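You operate a simulated robot arm through the tools that you are given. There is no shell and no other tool.

Carry out the task below with a simulated robot arm. There is one attempt and no reset: what you move stays moved.

JOB
Make room on the ledge at the gravity table for the blue cup. At the end: the brown brush from the ledge at the gravity table is on the shelf on the stand's leg; the brown clod from the ledge at the gravity table stands where the yellow jar (marked "BELT WAX") stood; the yellow jar from the ledge at the gravity table stands on top of the green carton (marked "RELAY"); the blue cup from the shelf on the stand's leg stands where the brown brush stood; whatever was shut is shut again. Leave all else as you found it, and nothing knocked over. Set down upright: brown brush.

The check looks at the end state, three seconds after you hand in, the way a careful person would. Anything else that was tipped, shoved, dropped, spilled or broken makes it a failure.

ROBOT AND FRAMES
A 7-joint arm with a two-finger parallel gripper, fixed in place. Base frame: the origin is on the floor under the middle of its stand, x ahead of it, y to its left, z up; the work surface is at about z = 78. Lengths are in cm, angles in degrees, forces in N, time in s.
With the tool pointing down near the work surface it reaches from about 22 to 68 cm from the base axis. Its first joint turns from -66.0 to 66.0 degrees. Payload 2.4 kg.
The tool frame sits at the grasp point between the pads (the TCP): z along the fingers, y along the line on which they close. The tips reach 3 cm beyond it. The gripper opens to 9.4 cm. The fingers are 2.8 cm wide and 1 cm thick; the gripper's body (5 by 9.6 cm) begins 5.5 cm behind the TCP.
Orientation is that of the tool frame in the base frame, as a unit quaternion [x, y, z, w]. With the fingers straight down and closing along the base's y, the tool's x points along the base's -x, its y along +y and its z along -z.

CONTROLS
- The arm moves only by the tool move_arm. Its arguments are lists of equal length, an entry for each row: "jaw": the closure in counts, from 0 (fully open) to 255 (shut); "linear": the shift along the tool's x, y, z in cm, a list of three; "rot": the turn, a rotation vector about the tool's x, y, z in degrees, a list of three. In form: {"jaw": [jaw, ...], "linear": [[dx, dy, dz], ...], "rot": [[rx, ry, rz], ...]}. A call has 1 to 20 rows; each row shifts and turns the commanded pose from where the row before left it, along the tool's axes as they then stand. Rows are played at 5 a second. More than 5 cm and 8.6 degrees between two rows, or a gripper value outside its range, and nothing of the call is played. A pose out of reach is approached as far as the arm can. The call stops where the force on the tool passes 40 N (or 10 N more than at its start, if that is more) or the arm is blocked; 0.2 s more then pass. The fingers move at their own pace (about 15.3 cm/s each) and stop on an object; they squeeze with about 39 N. The grip force told is the motor's: it shows also when the fingers shut on nothing. Time passes only in rows, and 0.2 s behind the last, so rows that do not move let the fingers close. It gives the time, the measured TCP pose, the force on the tool (base axes), the opening and the grip force at its end, in the units of the frame above (readings bear some noise), with the torque about the TCP (base axes, N m) and any sound that the robot's microphone picked up.
- Cameras (640 x 400 px; columns grow to the right, rows downward): "scene" is fixed at [4.72, 50.86, 142.84]; the picture's right is [-0.47, -0.88, 0.00], its down [-0.69, 0.37, -0.62] and it looks along [0.54, -0.29, -0.79] (base axes); focal length 235 px, centre (320, 200). "wrist" rides on the gripper at [7.6, 1.4, -10.2] in the tool frame; the picture's right is [-0.18, 0.98, 0.00], its down [-0.75, -0.14, -0.64] and it looks along [-0.63, -0.12, 0.77] (tool axes); focal length 243 px, centre (320, 200). There is no depth. A picture from a camera that has moved, and an enlarged one, comes with that camera's place and axes in the base frame and with its lens. The place of the scene camera against the robot may be out by one fixed shift of up to 1.2 cm in any direction.
- grab_frame(camera): a new picture of that camera. The clock stands still meanwhile.
- zoom(camera, box): a new picture of the part [left, top, right, bottom] of that camera's present view, enlarged. The clock stands still meanwhile.
- finish_job(): hands the job in; it is judged then, once.

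Nothing tells you positions but the pictures and the camera data. Unless the task says otherwise, let go and move clear before handing in.

The tools are called after "Call:" as name(argument=value, ...) on one line, values as JSON. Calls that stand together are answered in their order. move_arm: Moves the arm, as the interface text tells. Its arguments: {"type":"object","properties":{"jaw":{"type":"array"},"linear":{"type":"array"},"rot":{"type":"array"}},"required":["jaw","linear","rot"]} The other tools are called the same way: grab_frame (camera) takes a picture; zoom (camera, box) takes an enlarged picture of a part of a camera's view; finish_job () hands the job in.

At the start:

```text
t: 0.0
ee_pos: [45.98, 2.98, 110.9]
tool_rot: [0.0, 1.0, 0.0, 0.0]
wrist_force: [-1.1, 1.2, 0.2]
ft_torque: [-0.01, -0.03, 0.0]
width: 9.41
grip_force: 0.1
```

scene: 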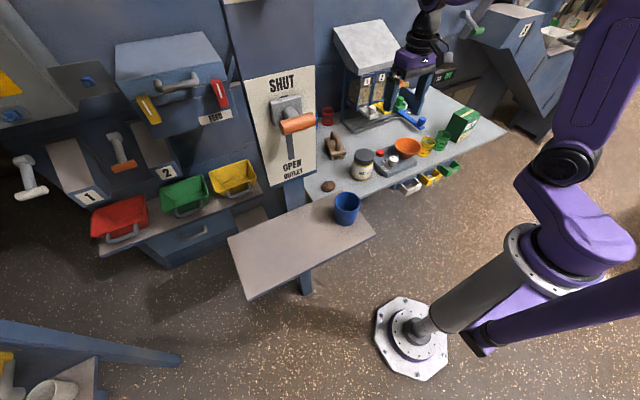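
wrist: 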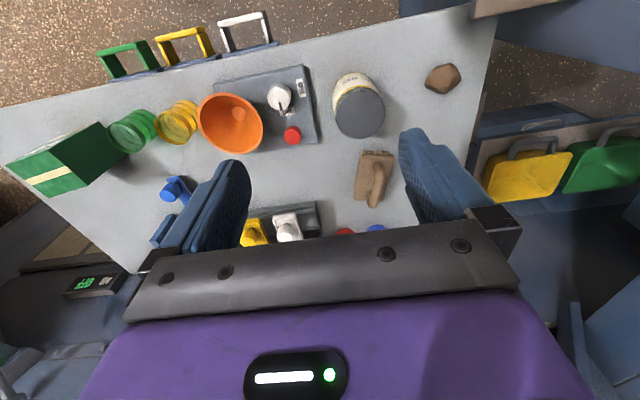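

I see a ledge (table) holding a brown brush, yellow/grey jar, brown clod, orange bowl, scale and green carton, and a small side shelf holding the blue cup. I'll look closer before moving.

Call:
zoom(camera="scene", box=[300, 80, 500, 205])

Call:
zoom(camera="scene", box=[220, 160, 400, 300])

Call:
zoom(camera="wrist", box=[0, 0, 320, 200])

Call:
zoom(camera="wrist", box=[300, 40, 500, 240])

```text
3.20 times, centred on (400, 142) of scene
camera zoom: at [4.72, 50.86, 142.84], right [-0.47, -0.88, 0.0], down [-0.69, 0.37, -0.62], along [0.54, -0.29, -0.79], focal length 752 px, centre (64, 384)
```

zoom: 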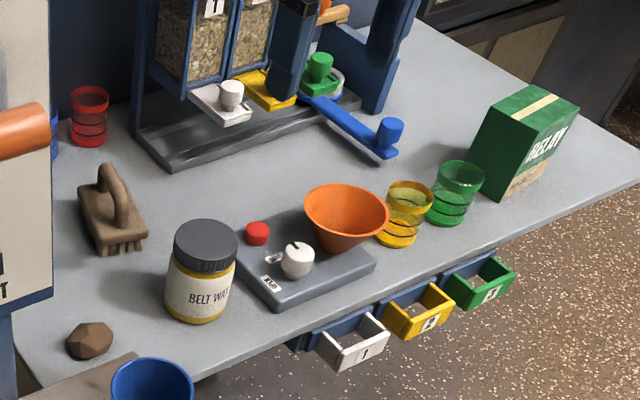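

```text
2.86 times, centred on (310, 230) of scene
camera zoom: at [4.72, 50.86, 142.84], right [-0.47, -0.88, 0.0], down [-0.69, 0.37, -0.62], along [0.54, -0.29, -0.79], focal length 671 px, centre (349, 114)
```

zoom: 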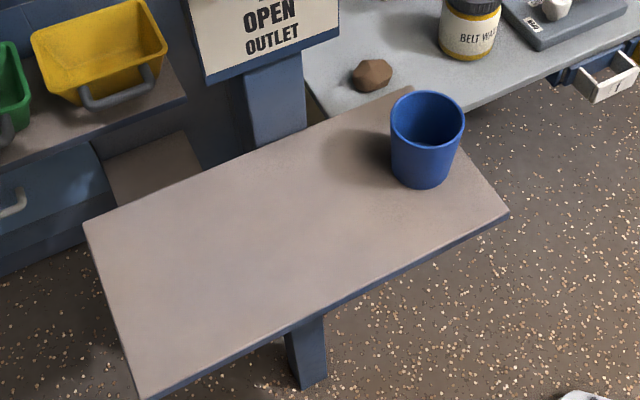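

```text
2.00 times, centred on (160, 100) of wrist
camera zoom: at [38.25, 4.29, 121.15], right [0.18, 0.98, 0.0], down [0.75, -0.14, 0.64], along [0.63, -0.12, -0.77], focal length 485 px, centre (640, 400)
```

zoom: 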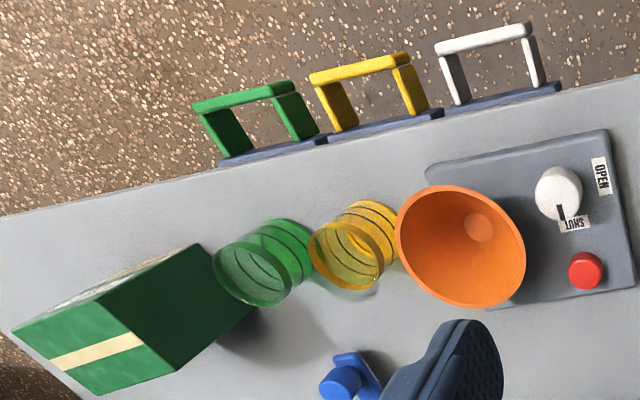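

```text
2.00 times, centred on (400, 140) of wrist
camera zoom: at [38.25, 4.29, 121.15], right [0.18, 0.98, 0.0], down [0.75, -0.14, 0.64], along [0.63, -0.12, -0.77], focal length 485 px, centre (160, 320)
```

zoom: 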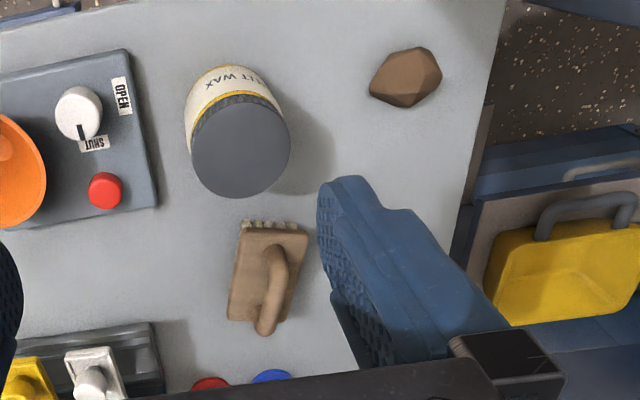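

The ledge lies roughly at x 43+, with brush near (68,10), jar near (50,8) and clod near (51,21). The cup is on a separate shelf, height unknown. I'll move the camera to get a second view of the shelf.

Call:
move_arm(jaw=[0, 0, 0, 0, 0], linear=[[3, 4, -1], [3, 4, -1], [3, 4, -1], [3, 4, -1], [0, 0, 0]], rot=[[0, 0, 0], [0, 0, 0], [0, 0, 0], [0, 0, 0], [0, 0, 0]])

Call:
grab_frame(camera="wrist")

Call:
grab_frame(camera="scene")

```text
refused: row 1 steps farther than a row can; nothing moved
```

```text
taken
camera wrist: at [38.25, 4.29, 121.15], right [0.18, 0.98, 0.0], down [0.75, -0.14, 0.64], along [0.63, -0.12, -0.77], focal length 243 px, centre (320, 200)
```

wrist: 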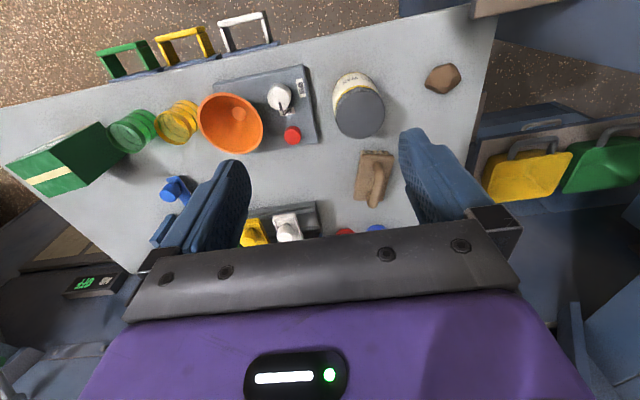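

```text
taken
```

scene: 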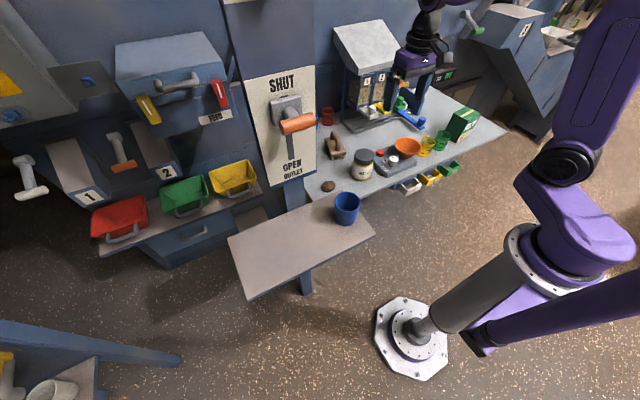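

The step was just over 5 cm; I'll use shorter rows to move over towards the shelf.

Call:
move_arm(jaw=[0, 0, 0, 0, 0, 0], linear=[[3, 3.5, -0.5], [3, 3.5, -0.5], [3, 3.5, -0.5], [3, 3.5, -0.5], [2, 3, 0], [0, 0, 0]], rot=[[0, 0, 0], [0, 0, 0], [0, 0, 0], [0, 0, 0], [0, 0, 0], [0, 0, 0]])

Call:
grab_frame(camera="wrist")

Call:
grab_frame(camera="scene")

```text
t: 1.4
ee_pos: [32.15, 19.84, 112.93]
tool_rot: [0.001, 1.0, -0.001, 0.0]
wrist_force: [-0.5, -0.1, 0.0]
ft_torque: [0.04, -0.02, 0.02]
width: 9.37
grip_force: 0.1
```

```text
taken
camera wrist: at [24.38, 21.25, 123.2], right [0.19, 0.98, 0.0], down [0.75, -0.14, 0.64], along [0.63, -0.12, -0.77], focal length 243 px, centre (320, 200)
```

wrist: 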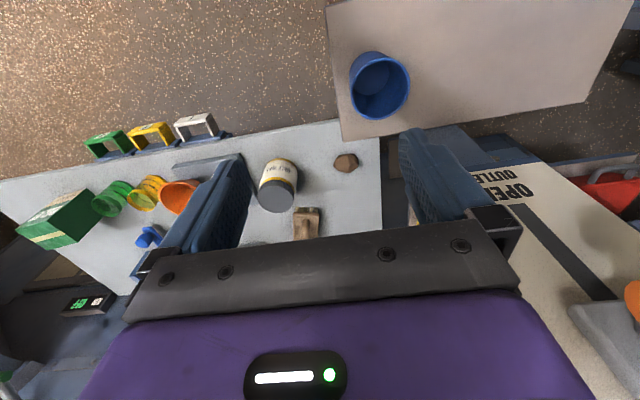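

```text
taken
```

scene: 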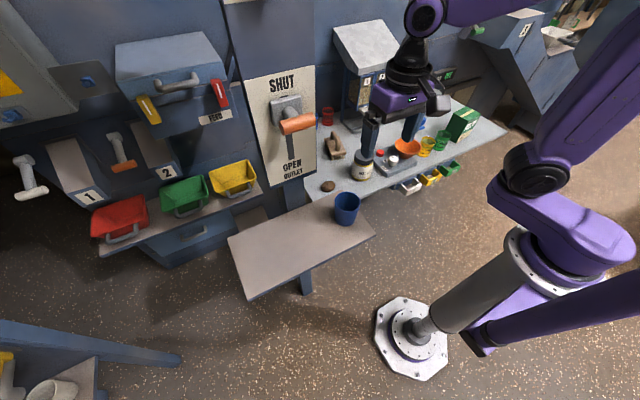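

The shelf sits higher than the ledge (about z=85) and the cup rim is near (34,27,93). I'll zoom in from here for triangulation.

Call:
zoom(camera="wrist", box=[240, 100, 400, 200])

Call:
zoom(camera="wrist", box=[0, 130, 200, 255])

Call:
zoom(camera="wrist", box=[310, 0, 510, 125])

Call:
zoom(camera="wrist", box=[240, 140, 400, 240])

```text
4.00 times, centred on (320, 150) of wrist
camera zoom: at [24.38, 21.25, 123.2], right [0.19, 0.98, 0.0], down [0.75, -0.14, 0.64], along [0.63, -0.12, -0.77], focal length 970 px, centre (320, 400)
```

zoom: 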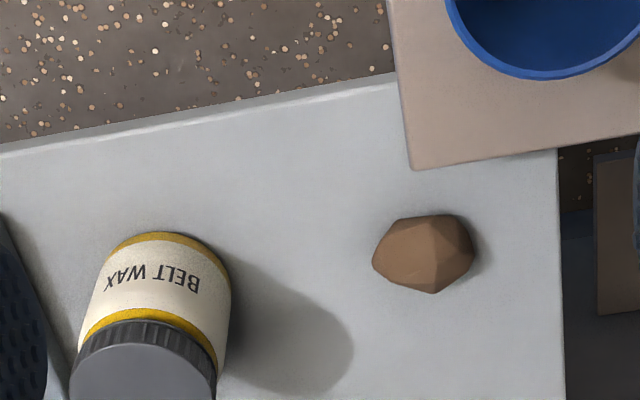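

```text
3.20 times, centred on (100, 192) of wrist
camera zoom: at [24.38, 21.25, 123.2], right [0.19, 0.98, 0.0], down [0.75, -0.14, 0.64], along [0.63, -0.12, -0.77], focal length 776 px, centre (1024, 224)
```

zoom: 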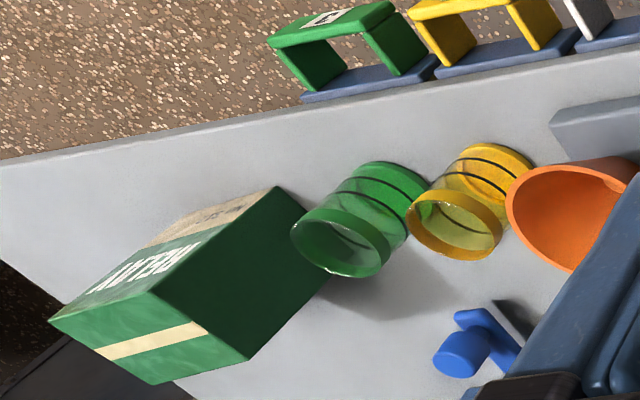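

```text
3.20 times, centred on (410, 62) of wrist
camera zoom: at [24.38, 21.25, 123.2], right [0.19, 0.98, 0.0], down [0.75, -0.14, 0.64], along [0.63, -0.12, -0.77], focal length 776 px, centre (32, 640)
```

zoom: 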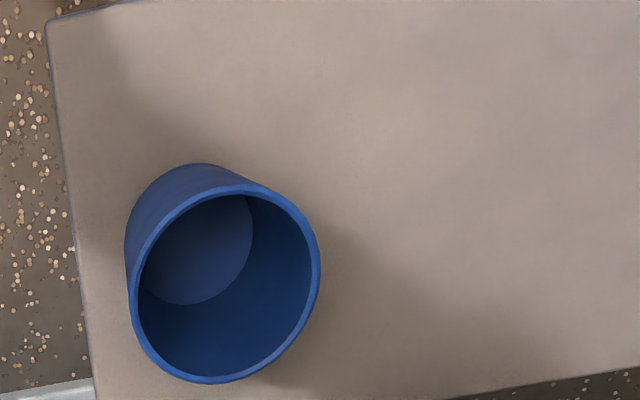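

```text
4.00 times, centred on (320, 190) of wrist
camera zoom: at [24.38, 21.25, 123.2], right [0.19, 0.98, 0.0], down [0.75, -0.14, 0.64], along [0.63, -0.12, -0.77], focal length 970 px, centre (320, 240)
```

zoom: 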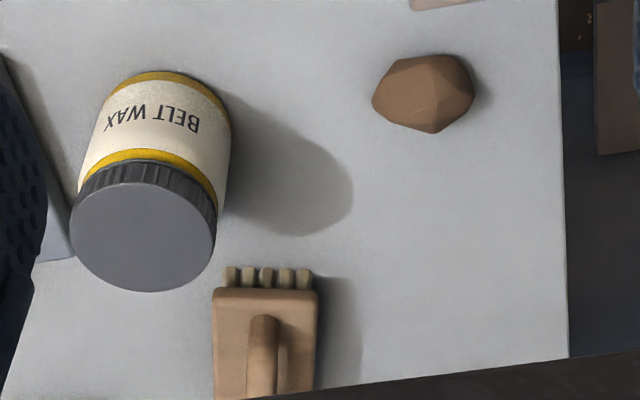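

Estimates: jar about (51.5,7.6) with its lid top near z=87.5, clod (51.4,21.5), brush about (68,9.5) and a lever handle near (41,36,116). Next I'll view the carton area from above.

Call:
move_arm(jaw=[0, 0, 0, 0, 0, 0, 0, 0, 0, 0, 0], linear=[[-0.2, -4.8, 0], [-0.2, -4.8, 0], [-0.2, -4.8, 0], [-0.2, -4.8, 0], [-0.2, -4.8, 0], [-0.2, -4.8, 0], [-0.2, -4.8, 0], [-0.2, -4.8, 0], [-0.2, -4.8, 0], [0, 0, 0], [0, 0, 0]], rot=[[0, 0, 0], [0, 0, 0], [0, 0, 0], [0, 0, 0], [0, 0, 0], [0, 0, 0], [0, 0, 0], [0, 0, 0], [0, 0, 0], [0, 0, 0], [0, 0, 0]])

Call:
grab_frame(camera="wrist")

Call:
zoom(camera="wrist", box=[120, 60, 440, 260])

Call:
grab_frame(camera="scene")

```text
t: 3.8
ee_pos: [33.93, -23.5, 112.76]
tool_rot: [0.001, 1.0, 0.0, 0.0]
wrist_force: [0.0, 0.2, 0.0]
ft_torque: [-0.01, 0.03, 0.0]
width: 9.41
grip_force: 0.0
```

```text
taken
camera wrist: at [26.13, -22.1, 123.06], right [0.18, 0.98, 0.0], down [0.75, -0.14, 0.64], along [0.63, -0.12, -0.77], focal length 243 px, centre (320, 200)
```

wrist: 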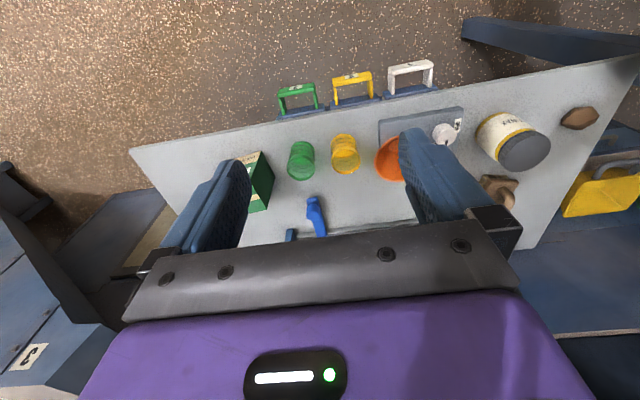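

```text
2.00 times, centred on (280, 160) of wrist
camera zoom: at [26.13, -22.1, 123.06], right [0.18, 0.98, 0.0], down [0.75, -0.14, 0.64], along [0.63, -0.12, -0.77], focal length 485 px, centre (400, 280)
```

zoom: 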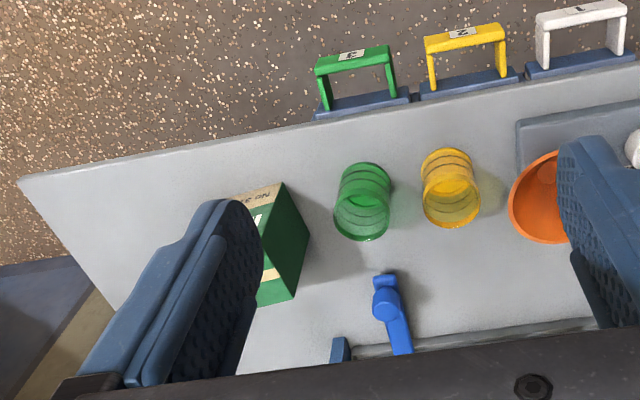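

```text
taken
```

scene: 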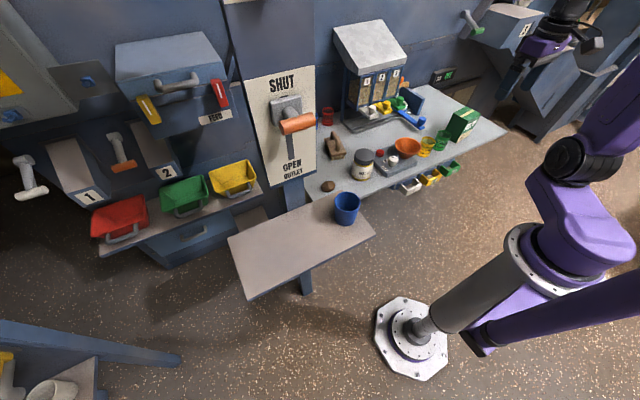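

The carton is hidden behind a finger near (52,-41). I'll move further to the right to see it fully.

Call:
move_arm(jaw=[0, 0, 0, 0, 0, 0], linear=[[0.5, -4.5, 0], [0.5, -4.5, 0], [0.5, -4.5, 0], [0.5, -4.5, 0], [0, 0, 0], [0, 0, 0]], rot=[[0, 0, 0], [0, 0, 0], [0, 0, 0], [0, 0, 0], [0, 0, 0], [0, 0, 0]])

Call:
grab_frame(camera="wrist")

Call:
zoom(camera="wrist", box=[220, 100, 420, 225])

Call:
zoom(camera="scene", box=[420, 90, 516, 150])

```text
t: 5.2
ee_pos: [31.99, -41.56, 112.83]
tool_rot: [-0.001, 1.0, -0.001, 0.0]
wrist_force: [-0.8, 0.5, 0.5]
ft_torque: [0.0, -0.01, -0.01]
width: 9.4
grip_force: 0.1
```

```text
taken
camera wrist: at [24.08, -40.15, 123.05], right [0.18, 0.98, 0.0], down [0.75, -0.14, 0.64], along [0.63, -0.12, -0.77], focal length 243 px, centre (320, 200)
```

wrist: 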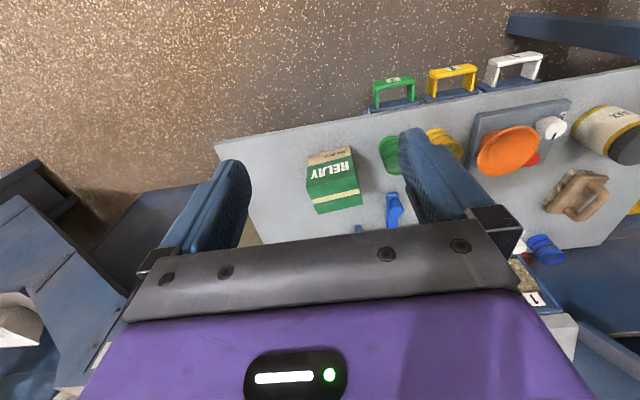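

```text
3.20 times, centred on (320, 162) of wrist
camera zoom: at [24.08, -40.15, 123.05], right [0.18, 0.98, 0.0], down [0.75, -0.14, 0.64], along [0.63, -0.12, -0.77], focal length 776 px, centre (320, 320)
```

zoom: 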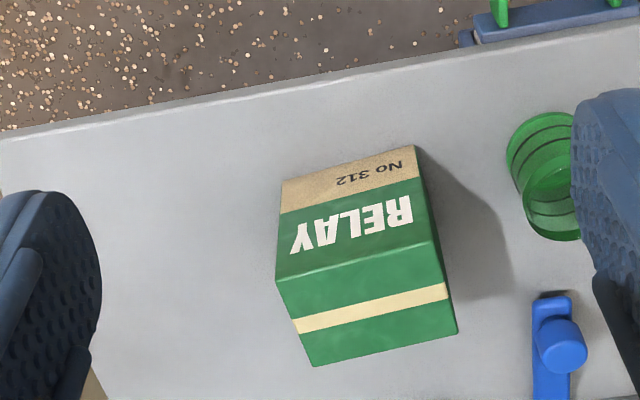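

```text
6.67 times, centred on (468, 120) of scene
camera zoom: at [4.72, 50.85, 142.84], right [-0.47, -0.88, 0.0], down [-0.69, 0.37, -0.62], along [0.54, -0.29, -0.79], focal length 1567 px, centre (-667, 733)
```

zoom: 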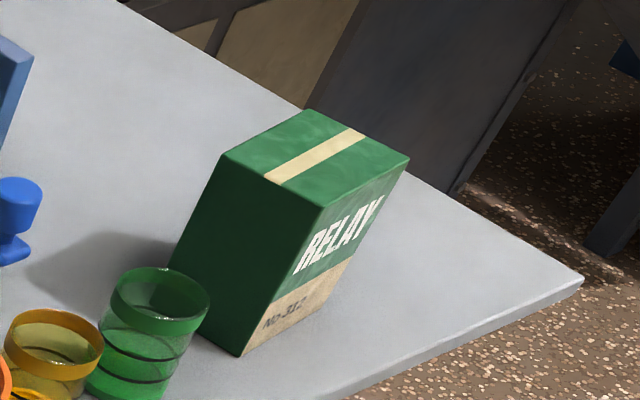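

The carton's top is about 9×7 cm centred near (51.6,-42.6), top at about z=89. I'll check that the arm can reach over it with the tool vertical.

Call:
move_arm(jaw=[0, 0, 0, 0, 0, 0, 0, 0, 0], linear=[[-4.9, -0.25, 0], [-4.9, -0.25, 0], [-4.9, -0.25, 0], [-4.9, -0.25, 0], [0, 0, 4], [0, 0, 4], [0, 0, 3], [0, 0, 0], [0, 0, 0]], rot=[[0, 0, 0], [0, 0, 0], [0, 0, 0], [0, 0, 0], [0, 0, 0], [0, 0, 0], [0, 0, 0], [0, 0, 0], [0, 0, 0]])

Call:
grab_frame(camera="wrist")

Call:
grab_frame(camera="scene")

```text
t: 7.2
ee_pos: [50.18, -42.19, 101.89]
tool_rot: [0.0, 1.0, 0.0, 0.0]
wrist_force: [-0.7, 0.8, 0.9]
ft_torque: [-0.01, 0.0, 0.0]
width: 9.4
grip_force: 0.1
out of reach, approached as far as the arm can: row 4
```

```text
taken
camera wrist: at [42.52, -40.88, 112.14], right [0.18, 0.98, 0.0], down [0.75, -0.14, 0.64], along [0.63, -0.12, -0.77], focal length 243 px, centre (320, 200)
```

wrist: 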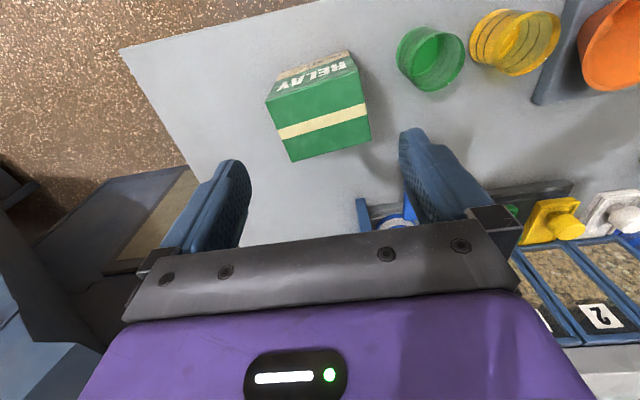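

```text
taken
```

scene: 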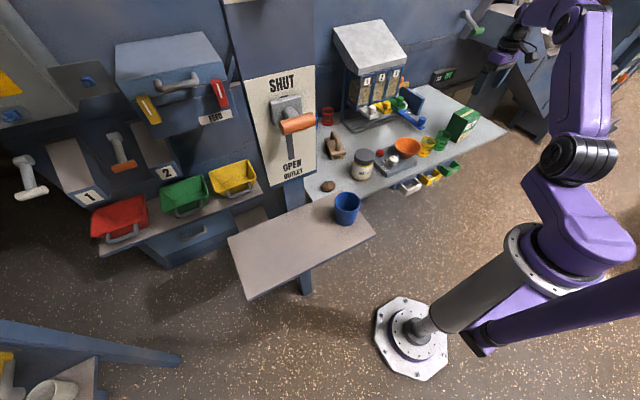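

At height 113 the arm stopped at x≈50.2, but lower down it should reach further. I'll nudge outward at this height to test.

Call:
move_arm(jaw=[0, 0, 0, 0], linear=[[-0.8, -0.2, 1], [-0.7, -0.1, 1], [0, 0, 0], [0, 0, 0]], rot=[[0, 0, 0], [0, 0, 0], [0, 0, 0], [0, 0, 0]])

```text
t: 8.2
ee_pos: [51.79, -42.59, 99.96]
tool_rot: [0.0, 1.0, -0.001, 0.0]
wrist_force: [0.5, -1.2, -0.1]
ft_torque: [-0.01, -0.01, -0.02]
width: 9.41
grip_force: 0.1
```

The pose over the carton is reachable at z≈100. Now I'll go to the jar: back off, swing across at about x=42, then hover above the jar for a check picture.

Call:
move_arm(jaw=[0, 0, 0, 0, 0, 0, 0, 0, 0, 0, 0, 0, 0, 0, 0], linear=[[4.5, 0, -1.5], [4.5, 0, -1.5], [0, 4.8, 0], [0, 4.8, 0], [0, 4.8, 0], [0, 4.8, 0], [0, 4.8, 0], [0, 4.8, 0], [0, 4.8, 0], [0, 4.8, 0], [0, 4.8, 0], [0, 4.8, 0], [0, 2.0, 0], [0, 0, 0], [0, 0, 0]], rot=[[0, 0, 0], [0, 0, 0], [0, 0, 0], [0, 0, 0], [0, 0, 0], [0, 0, 0], [0, 0, 0], [0, 0, 0], [0, 0, 0], [0, 0, 0], [0, 0, 0], [0, 0, 0], [0, 0, 0], [0, 0, 0], [0, 0, 0]])

Call:
grab_frame(camera="wrist")

Call:
zoom(camera="wrist", box=[240, 50, 480, 200])

```text
t: 11.4
ee_pos: [42.8, 7.4, 102.94]
tool_rot: [0.0, 1.0, 0.0, 0.0]
wrist_force: [-0.1, 0.2, 0.6]
ft_torque: [0.0, -0.03, 0.0]
width: 9.42
grip_force: 0.1
```

```text
taken
camera wrist: at [35.13, 8.77, 113.26], right [0.18, 0.98, 0.0], down [0.75, -0.14, 0.64], along [0.63, -0.12, -0.77], focal length 243 px, centre (320, 200)
```

wrist: 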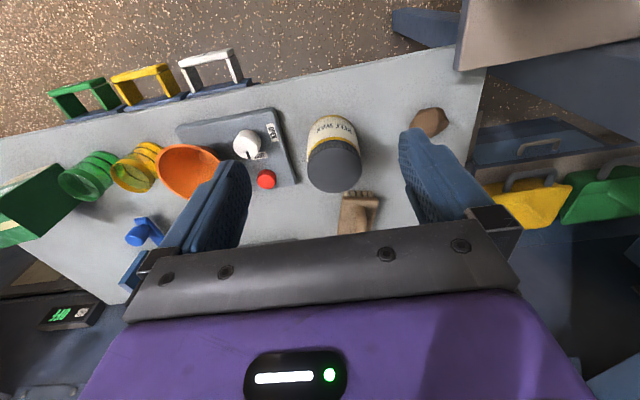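

```text
2.67 times, centred on (360, 125) of wrist
camera zoom: at [35.13, 8.77, 113.26], right [0.18, 0.98, 0.0], down [0.75, -0.14, 0.64], along [0.63, -0.12, -0.77], focal length 647 px, centre (213, 400)
```

zoom: 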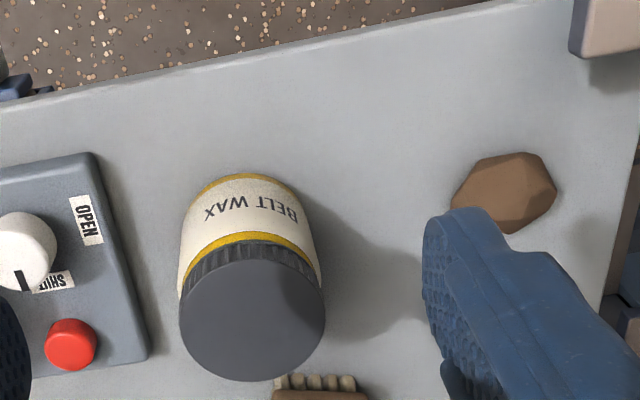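

The jar is confirmed at about (51.65,7.5), lid top z≈87.5, about 7 cm wide. I'll move above it and descend with the fingers open on both sides.

Call:
move_arm(jaw=[0, 0, 0, 0, 0, 0], linear=[[-4.4, 0.05, 0], [-4.4, 0.05, 0], [0, 0, 4], [0, 0, 4], [0, 0, 0], [0, 0, 0]], rot=[[0, 0, 0], [0, 0, 0], [0, 0, 0], [0, 0, 0], [0, 0, 0], [0, 0, 0]])

Call:
grab_frame(camera="wrist")

Call:
zoom(camera="scene", box=[310, 90, 450, 178])

```text
t: 12.8
ee_pos: [51.7, 7.57, 94.81]
tool_rot: [0.001, 1.0, -0.001, -0.001]
wrist_force: [0.3, 0.1, 0.5]
ft_torque: [-0.01, 0.02, 0.02]
width: 9.4
grip_force: 0.1
```

```text
taken
camera wrist: at [43.95, 9.02, 105.08], right [0.18, 0.98, 0.0], down [0.75, -0.14, 0.64], along [0.63, -0.12, -0.77], focal length 243 px, centre (320, 200)
```

wrist: 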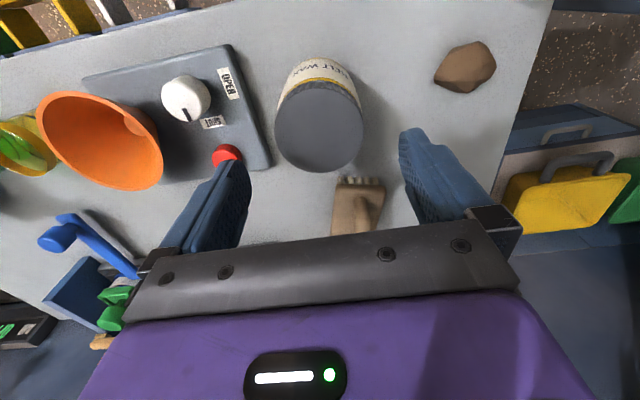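

```text
4.55 times, centred on (380, 134) of scene
camera zoom: at [4.72, 50.86, 142.84], right [-0.47, -0.88, 0.0], down [-0.69, 0.37, -0.62], along [0.54, -0.29, -0.79], focal length 1068 px, centre (47, 500)
```

zoom: 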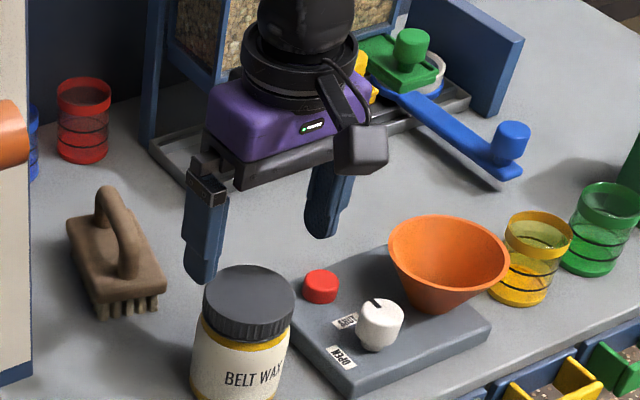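

The jar lid is centred on the tool axis. I'll descend 10 cm and close on it.

Call:
move_arm(jaw=[0, 0, 0, 0, 0, 0], linear=[[0, 0, 3], [0, 0, 3], [0, 0, 2.5], [0, 0, 1.8], [0, 0, 0], [0, 0, 0]], rot=[[0, 0, 0], [0, 0, 0], [0, 0, 0], [0, 0, 0], [0, 0, 0], [0, 0, 0]])

Call:
zoom(camera="scene", box=[310, 90, 450, 178])

Call:
grab_frame(camera="wrist")

```text
t: 14.2
ee_pos: [51.43, 7.46, 84.47]
tool_rot: [0.0, 1.0, 0.001, 0.001]
wrist_force: [-0.4, 0.4, -0.5]
ft_torque: [-0.02, 0.03, -0.01]
width: 9.38
grip_force: 0.1
```

```text
4.55 times, centred on (380, 134) of scene
camera zoom: at [4.72, 50.86, 142.84], right [-0.47, -0.88, 0.0], down [-0.69, 0.37, -0.62], along [0.54, -0.29, -0.79], focal length 1068 px, centre (47, 500)
```

zoom: 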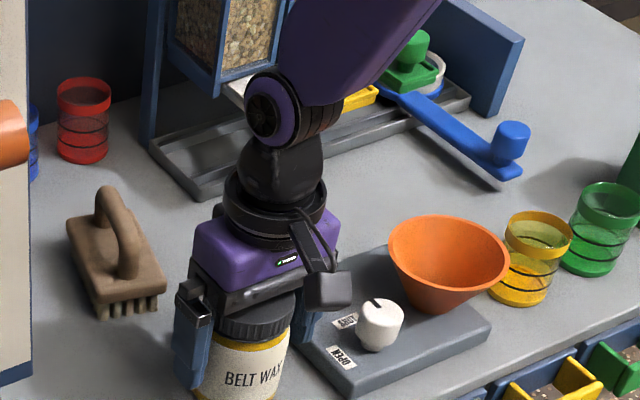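

```text
taken
camera wrist: at [43.67, 8.92, 94.73], right [0.18, 0.98, 0.0], down [0.75, -0.14, 0.64], along [0.63, -0.12, -0.77], focal length 243 px, centre (320, 200)
```

wrist: 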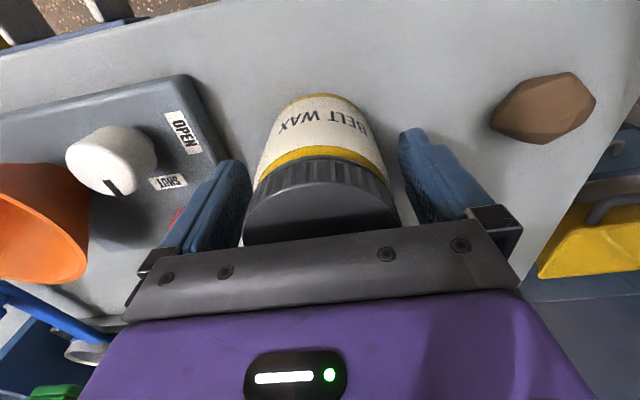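

The fingers straddle the jar with clearance all round. I'll close the gripper now.

Call:
move_arm(jaw=[60, 100, 140, 255, 255, 255], linear=[[0, 0, 0], [0, 0, 0], [0, 0, 0], [0, 0, 0], [0, 0, 0], [0, 0, 0]], rot=[[0, 0, 0], [0, 0, 0], [0, 0, 0], [0, 0, 0], [0, 0, 0], [0, 0, 0]])

Call:
move_arm(jaw=[255, 255, 255, 255], linear=[[0, 0, -1], [0, 0, -1.5], [0, 0, 0], [0, 0, 0]], rot=[[0, 0, 0], [0, 0, 0], [0, 0, 0], [0, 0, 0]])

Call:
zoom(camera="scene", box=[310, 90, 450, 178])

Call:
grab_frame(camera="wrist")

```text
t: 15.6
ee_pos: [51.48, 7.51, 84.25]
tool_rot: [0.0, 1.0, 0.0, 0.0]
wrist_force: [1.0, -1.8, 0.2]
ft_torque: [0.0, 0.03, -0.02]
width: 7.45
grip_force: 39.1
```

```text
t: 16.6
ee_pos: [51.5, 7.67, 87.11]
tool_rot: [0.0, 1.0, 0.001, 0.0]
wrist_force: [-0.4, 0.0, -3.3]
ft_torque: [-0.01, 0.05, -0.01]
width: 7.46
grip_force: 38.8
```

```text
4.55 times, centred on (380, 134) of scene
camera zoom: at [4.72, 50.86, 142.84], right [-0.47, -0.88, 0.0], down [-0.69, 0.37, -0.62], along [0.54, -0.29, -0.79], focal length 1068 px, centre (47, 500)
```

zoom: 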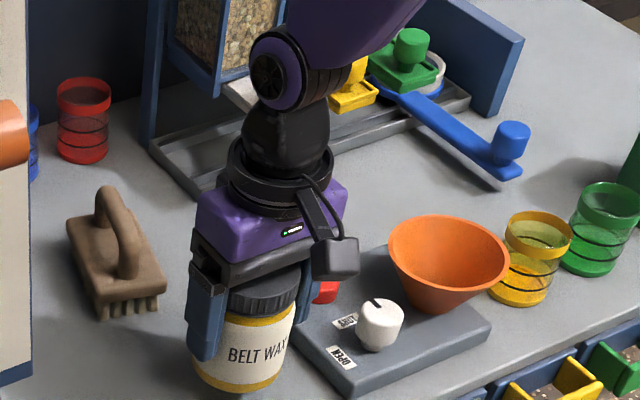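

```text
taken
camera wrist: at [43.67, 9.01, 97.33], right [0.18, 0.98, 0.0], down [0.75, -0.14, 0.64], along [0.63, -0.12, -0.77], focal length 243 px, centre (320, 200)
```

wrist: 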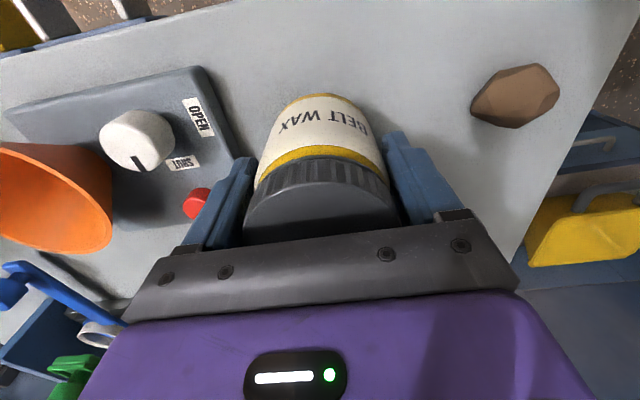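

The jar is held (≈0.33 kg). I'll lift it well above everything, swing over to the carton and stop before lowering.

Call:
move_arm(jaw=[255, 255, 255, 255, 255, 255, 255, 255, 255, 255, 255, 255, 255, 255, 255, 255, 255, 255, 255], linear=[[0, 0, -4], [0, 0, -4], [0, 0, -4], [0, 0, -4], [4, 0, 0], [4, 0, 0], [0, -4.6, 0], [0, -4.6, 0], [0, -4.6, 0], [0, -4.6, 0], [0, -4.6, 0], [0, -4.6, 0], [0, -4.6, 0], [0, -4.6, 0], [0, -4.6, 0], [0, -4.6, 0], [0, -4.2, 0], [0, 0, 0], [0, 0, 0]], rot=[[0, 0, 0], [0, 0, 0], [0, 0, 0], [0, 0, 0], [0, 0, 0], [0, 0, 0], [0, 0, 0], [0, 0, 0], [0, 0, 0], [0, 0, 0], [0, 0, 0], [0, 0, 0], [0, 0, 0], [0, 0, 0], [0, 0, 0], [0, 0, 0], [0, 0, 0], [0, 0, 0], [0, 0, 0]])

Call:
grab_frame(camera="wrist")

Call:
grab_frame(camera="scene")

```text
t: 20.6
ee_pos: [43.66, -42.84, 103.08]
tool_rot: [-0.001, 1.0, 0.001, 0.0]
wrist_force: [0.4, -0.1, -2.8]
ft_torque: [0.01, 0.03, 0.0]
width: 7.47
grip_force: 38.8
```

```text
taken
camera wrist: at [35.88, -41.38, 113.29], right [0.18, 0.98, 0.0], down [0.75, -0.14, 0.64], along [0.63, -0.12, -0.77], focal length 243 px, centre (320, 200)
```

wrist: 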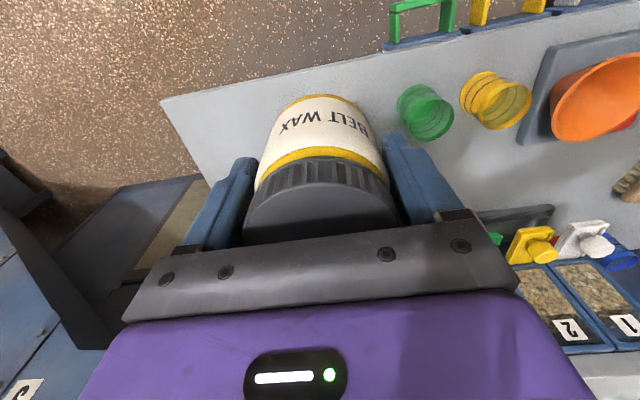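

```text
taken
```

scene: 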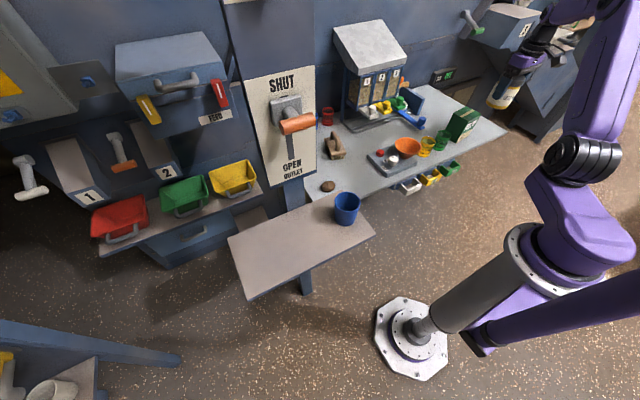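

Now I'll extend over the carton at z≈100, with the jar bottom about 4.5 cm above the carton top.

Call:
move_arm(jaw=[255, 255, 255, 255, 255], linear=[[-2.6, 0.1, 1], [-2.6, 0.1, 1], [-2.7, 0.1, 1], [0, 0, 0], [0, 0, 0]], rot=[[0, 0, 0], [0, 0, 0], [0, 0, 0], [0, 0, 0], [0, 0, 0]])

Call:
grab_frame(camera="wrist")

Call:
zoom(camera="scene", box=[404, 50, 564, 150])

```text
t: 21.8
ee_pos: [51.41, -42.42, 99.7]
tool_rot: [0.001, 1.0, 0.0, 0.001]
wrist_force: [0.3, 0.2, -2.9]
ft_torque: [0.02, 0.05, 0.02]
width: 7.47
grip_force: 39.2
```

```text
taken
camera wrist: at [43.66, -41.05, 110.01], right [0.18, 0.98, 0.0], down [0.75, -0.14, 0.64], along [0.63, -0.12, -0.77], focal length 243 px, centre (320, 200)
```

wrist: 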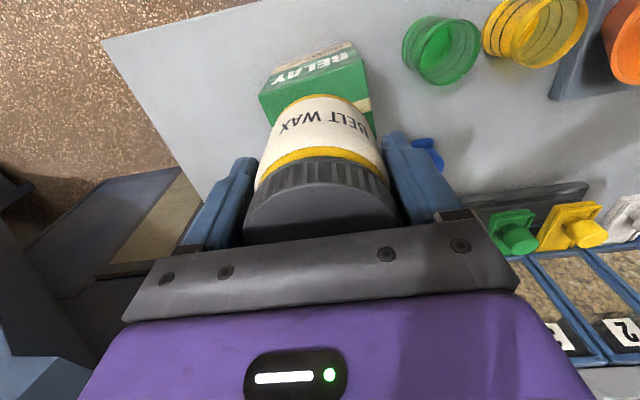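

```text
4.00 times, centred on (484, 100) of scene
camera zoom: at [4.72, 50.85, 142.85], right [-0.47, -0.88, 0.0], down [-0.69, 0.37, -0.62], along [0.54, -0.29, -0.79], focal length 940 px, centre (-336, 600)
```

zoom: 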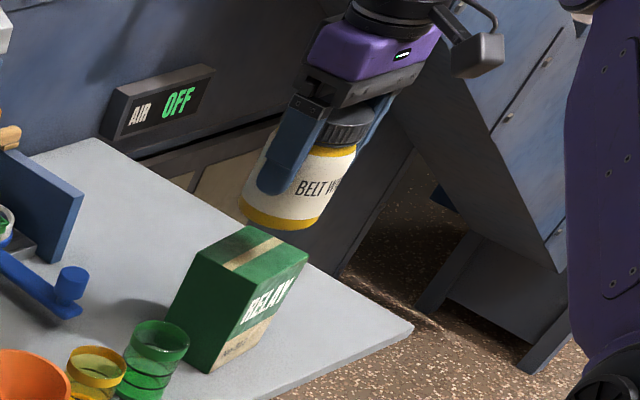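

The jar is aligned over the carton's centre. I'll lower it gently until contact.

Call:
move_arm(jaw=[255, 255, 255, 255, 255], linear=[[-0.1, -0.1, 1.5], [0, 0, 1.5], [0, 0, 0.5], [0, 0, 0], [0, 0, 0]], rot=[[0, 0, 0], [0, 0, 0], [0, 0, 0], [0, 0, 0], [0, 0, 0]])

Call:
zoom(camera="scene", box=[404, 50, 564, 150])

Call:
grab_frame(camera="wrist")

```text
t: 23.0
ee_pos: [51.72, -42.5, 96.54]
tool_rot: [0.0, 1.0, 0.0, 0.0]
wrist_force: [-0.1, -0.6, -3.6]
ft_torque: [0.0, 0.04, 0.02]
width: 7.5
grip_force: 38.8
```

```text
4.00 times, centred on (484, 100) of scene
camera zoom: at [4.72, 50.85, 142.85], right [-0.47, -0.88, 0.0], down [-0.69, 0.37, -0.62], along [0.54, -0.29, -0.79], focal length 940 px, centre (-336, 600)
```

zoom: 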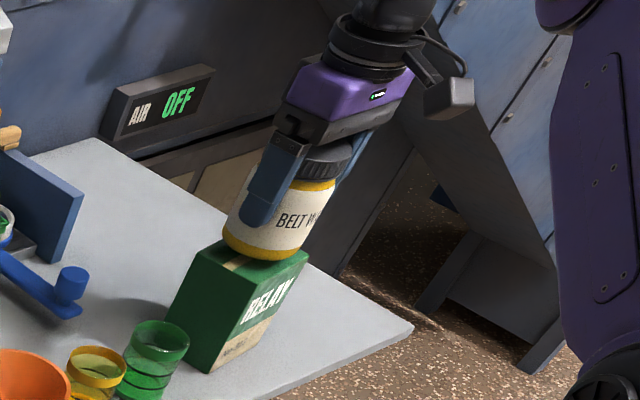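

```text
taken
camera wrist: at [43.78, -41.09, 106.78], right [0.18, 0.98, 0.0], down [0.75, -0.14, 0.64], along [0.63, -0.12, -0.77], focal length 243 px, centre (320, 200)
```

wrist: 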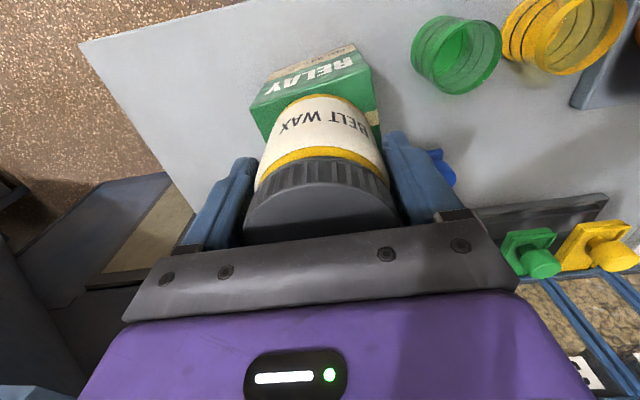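

The jar is nearly in contact, about 0.3 cm too far out. I'll correct that and lower in small steps.

Call:
move_arm(jaw=[255, 255, 255, 255], linear=[[0.3, 0, 0], [0, 0, 0.4], [0, 0, 0.3], [0, 0, 0]], rot=[[0, 0, 0], [0, 0, 0], [0, 0, 0], [0, 0, 0]])

Call:
zoom(camera="scene", box=[440, 80, 520, 130])

```text
t: 24.0
ee_pos: [51.25, -42.51, 95.93]
tool_rot: [0.0, 1.0, 0.0, -0.001]
wrist_force: [0.2, 0.4, -3.5]
ft_torque: [-0.02, 0.05, 0.01]
width: 7.45
grip_force: 39.4
```

```text
8.00 times, centred on (480, 105) of scene
camera zoom: at [4.72, 50.85, 142.85], right [-0.47, -0.88, 0.0], down [-0.69, 0.37, -0.62], along [0.54, -0.29, -0.79], focal length 1880 px, centre (-960, 960)
```

zoom: 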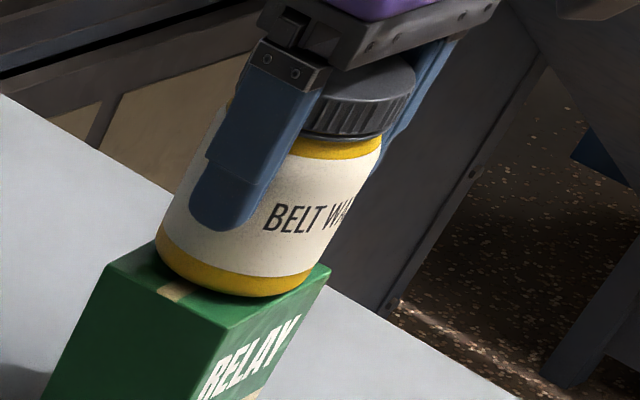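

Still carrying the full weight, so there is no contact yet. I'll lower in 0.2 cm steps.

Call:
move_arm(jaw=[255, 255, 255], linear=[[0, 0, 0.2], [0, 0, 0.2], [0, 0, 0]], rot=[[0, 0, 0], [0, 0, 0], [0, 0, 0]])

Call:
move_arm(jaw=[255, 255], linear=[[0, 0, 0.2], [0, 0, 0]], rot=[[0, 0, 0], [0, 0, 0]])

```text
t: 24.8
ee_pos: [51.18, -42.56, 95.51]
tool_rot: [0.0, 1.0, 0.001, 0.001]
wrist_force: [-0.9, 0.6, 2.9]
ft_torque: [0.18, 0.21, 0.07]
width: 7.48
grip_force: 39.2
```

```text
t: 25.4
ee_pos: [51.21, -42.55, 95.44]
tool_rot: [0.0, 1.0, -0.002, 0.002]
wrist_force: [-4.3, 3.8, 23.9]
ft_torque: [0.34, 0.23, 0.08]
width: 7.45
grip_force: 39.3
```

Contact is made, pressing with about 24 N. I'll back off slightly, then open gently and look.

Call:
move_arm(jaw=[255, 255], linear=[[0, 0, -0.17], [0, 0, 0]], rot=[[0, 0, 0], [0, 0, 0]])

Call:
zoom(camera="scene", box=[440, 80, 520, 130])

Call:
grab_frame(camera="wrist")

```text
t: 26.0
ee_pos: [51.28, -42.43, 95.37]
tool_rot: [0.0, 1.0, -0.002, 0.002]
wrist_force: [3.5, -1.7, 12.9]
ft_torque: [-0.21, -0.39, 0.01]
width: 7.44
grip_force: 39.7
```

```text
8.00 times, centred on (480, 105) of scene
camera zoom: at [4.7, 50.87, 142.84], right [-0.47, -0.88, 0.0], down [-0.69, 0.37, -0.62], along [0.54, -0.29, -0.79], focal length 1880 px, centre (-960, 960)
```

zoom: 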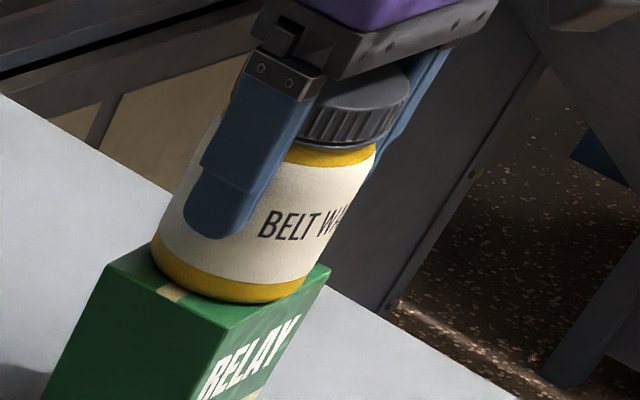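

```text
taken
camera wrist: at [43.44, -41.07, 105.69], right [0.18, 0.98, 0.0], down [0.75, -0.14, 0.64], along [0.63, -0.12, -0.76], focal length 243 px, centre (320, 200)
```

wrist: 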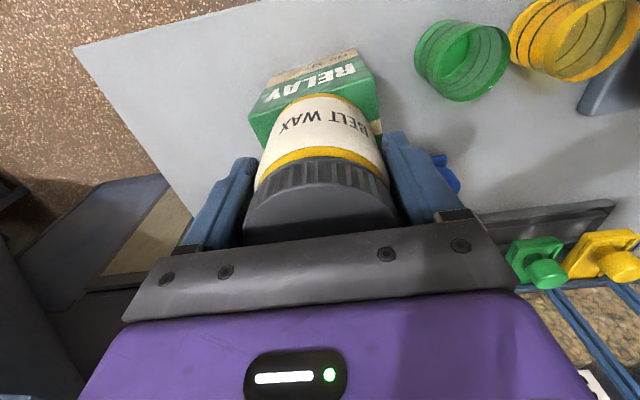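

The jar sits squarely on the carton top. I'll ease off the pressure, open, and rise clear.

Call:
move_arm(jaw=[255, 255, 200, 150, 110, 70, 30, 0, 0], linear=[[0, 0, -0.1], [0, 0, 0], [0, 0, 0], [0, 0, 0], [0, 0, 0], [0, 0, 0], [0, 0, 0], [0, 0, 0], [0, 0, 0]], rot=[[0, 0, 0], [0, 0, 0], [0, 0, 0], [0, 0, 0], [0, 0, 0], [0, 0, 0], [0, 0, 0], [0, 0, 0], [0, 0, 0]])

Call:
zoom(camera="scene", box=[440, 80, 520, 130])

Call:
grab_frame(camera="wrist")

```text
t: 28.0
ee_pos: [51.12, -42.38, 95.6]
tool_rot: [0.0, 1.0, -0.001, 0.0]
wrist_force: [0.8, -0.1, 0.3]
ft_torque: [-0.05, 0.0, 0.01]
width: 9.41
grip_force: 0.1
```

```text
8.00 times, centred on (480, 105) of scene
camera zoom: at [4.72, 50.86, 142.84], right [-0.47, -0.88, 0.0], down [-0.69, 0.37, -0.62], along [0.54, -0.29, -0.79], focal length 1880 px, centre (-960, 960)
```

zoom: 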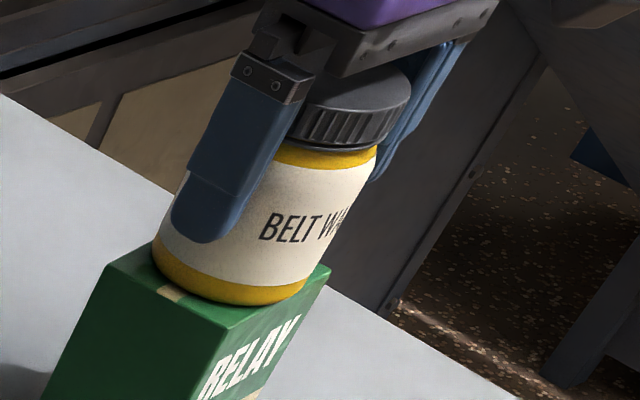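

```text
taken
camera wrist: at [43.41, -41.02, 105.83], right [0.18, 0.98, 0.0], down [0.75, -0.14, 0.64], along [0.63, -0.12, -0.77], focal length 243 px, centre (320, 200)
```

wrist: 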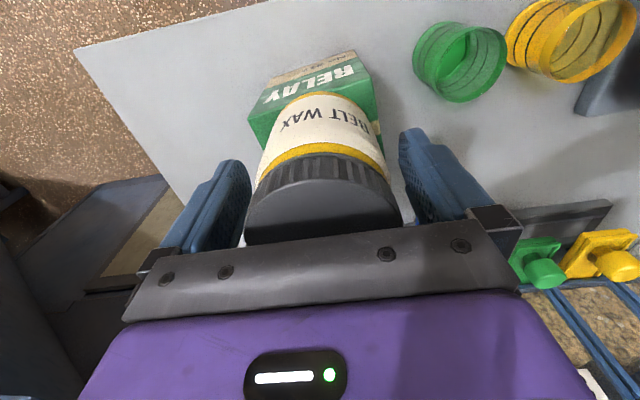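

The jar stands on the carton. I'll rise straight up, then back away and swing toward the clod.

Call:
move_arm(jaw=[0, 0, 0, 0, 0, 0, 0], linear=[[0, 0, -2], [0, 0, -2], [0, 0, -2], [1, 0, -2], [4, 0, -1], [4, 0, 0], [0, 0, 0]], rot=[[0, 0, 0], [0, 0, 0], [0, 0, 0], [0, 0, 0], [0, 0, 0], [0, 0, 0], [0, 0, 0]])

Call:
grab_frame(camera="wrist")

Call:
zoom(camera="scene", box=[440, 80, 520, 130])

```text
t: 29.6
ee_pos: [42.07, -42.43, 104.52]
tool_rot: [0.0, 1.0, -0.001, 0.0]
wrist_force: [1.0, 1.0, -0.8]
ft_torque: [-0.01, -0.01, -0.01]
width: 9.4
grip_force: 0.0
```

```text
taken
camera wrist: at [34.26, -41.09, 114.9], right [0.18, 0.98, 0.0], down [0.75, -0.14, 0.64], along [0.63, -0.12, -0.77], focal length 243 px, centre (320, 200)
```

wrist: 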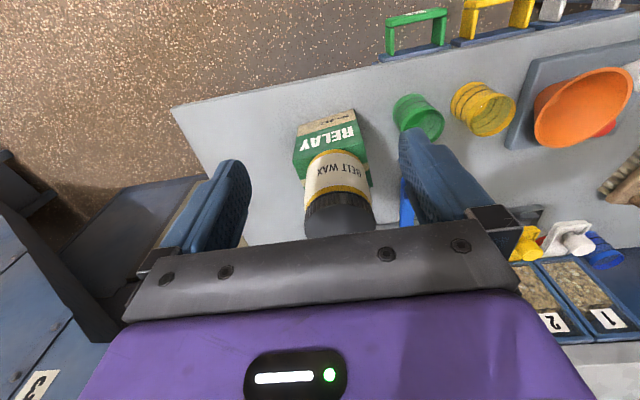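

```text
8.00 times, centred on (480, 105) of scene
camera zoom: at [4.72, 50.86, 142.84], right [-0.47, -0.88, 0.0], down [-0.69, 0.37, -0.62], along [0.54, -0.29, -0.79], focal length 1880 px, centre (-960, 960)
```

zoom: 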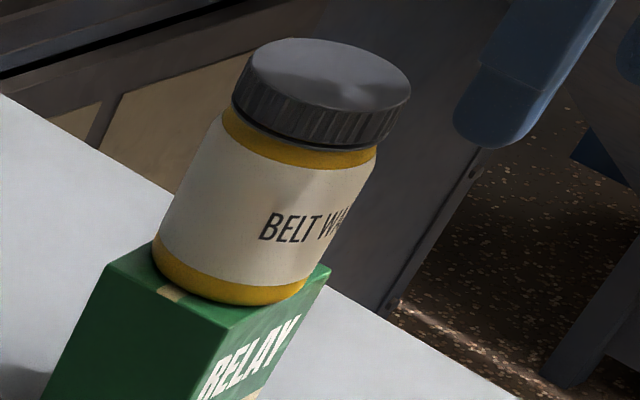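

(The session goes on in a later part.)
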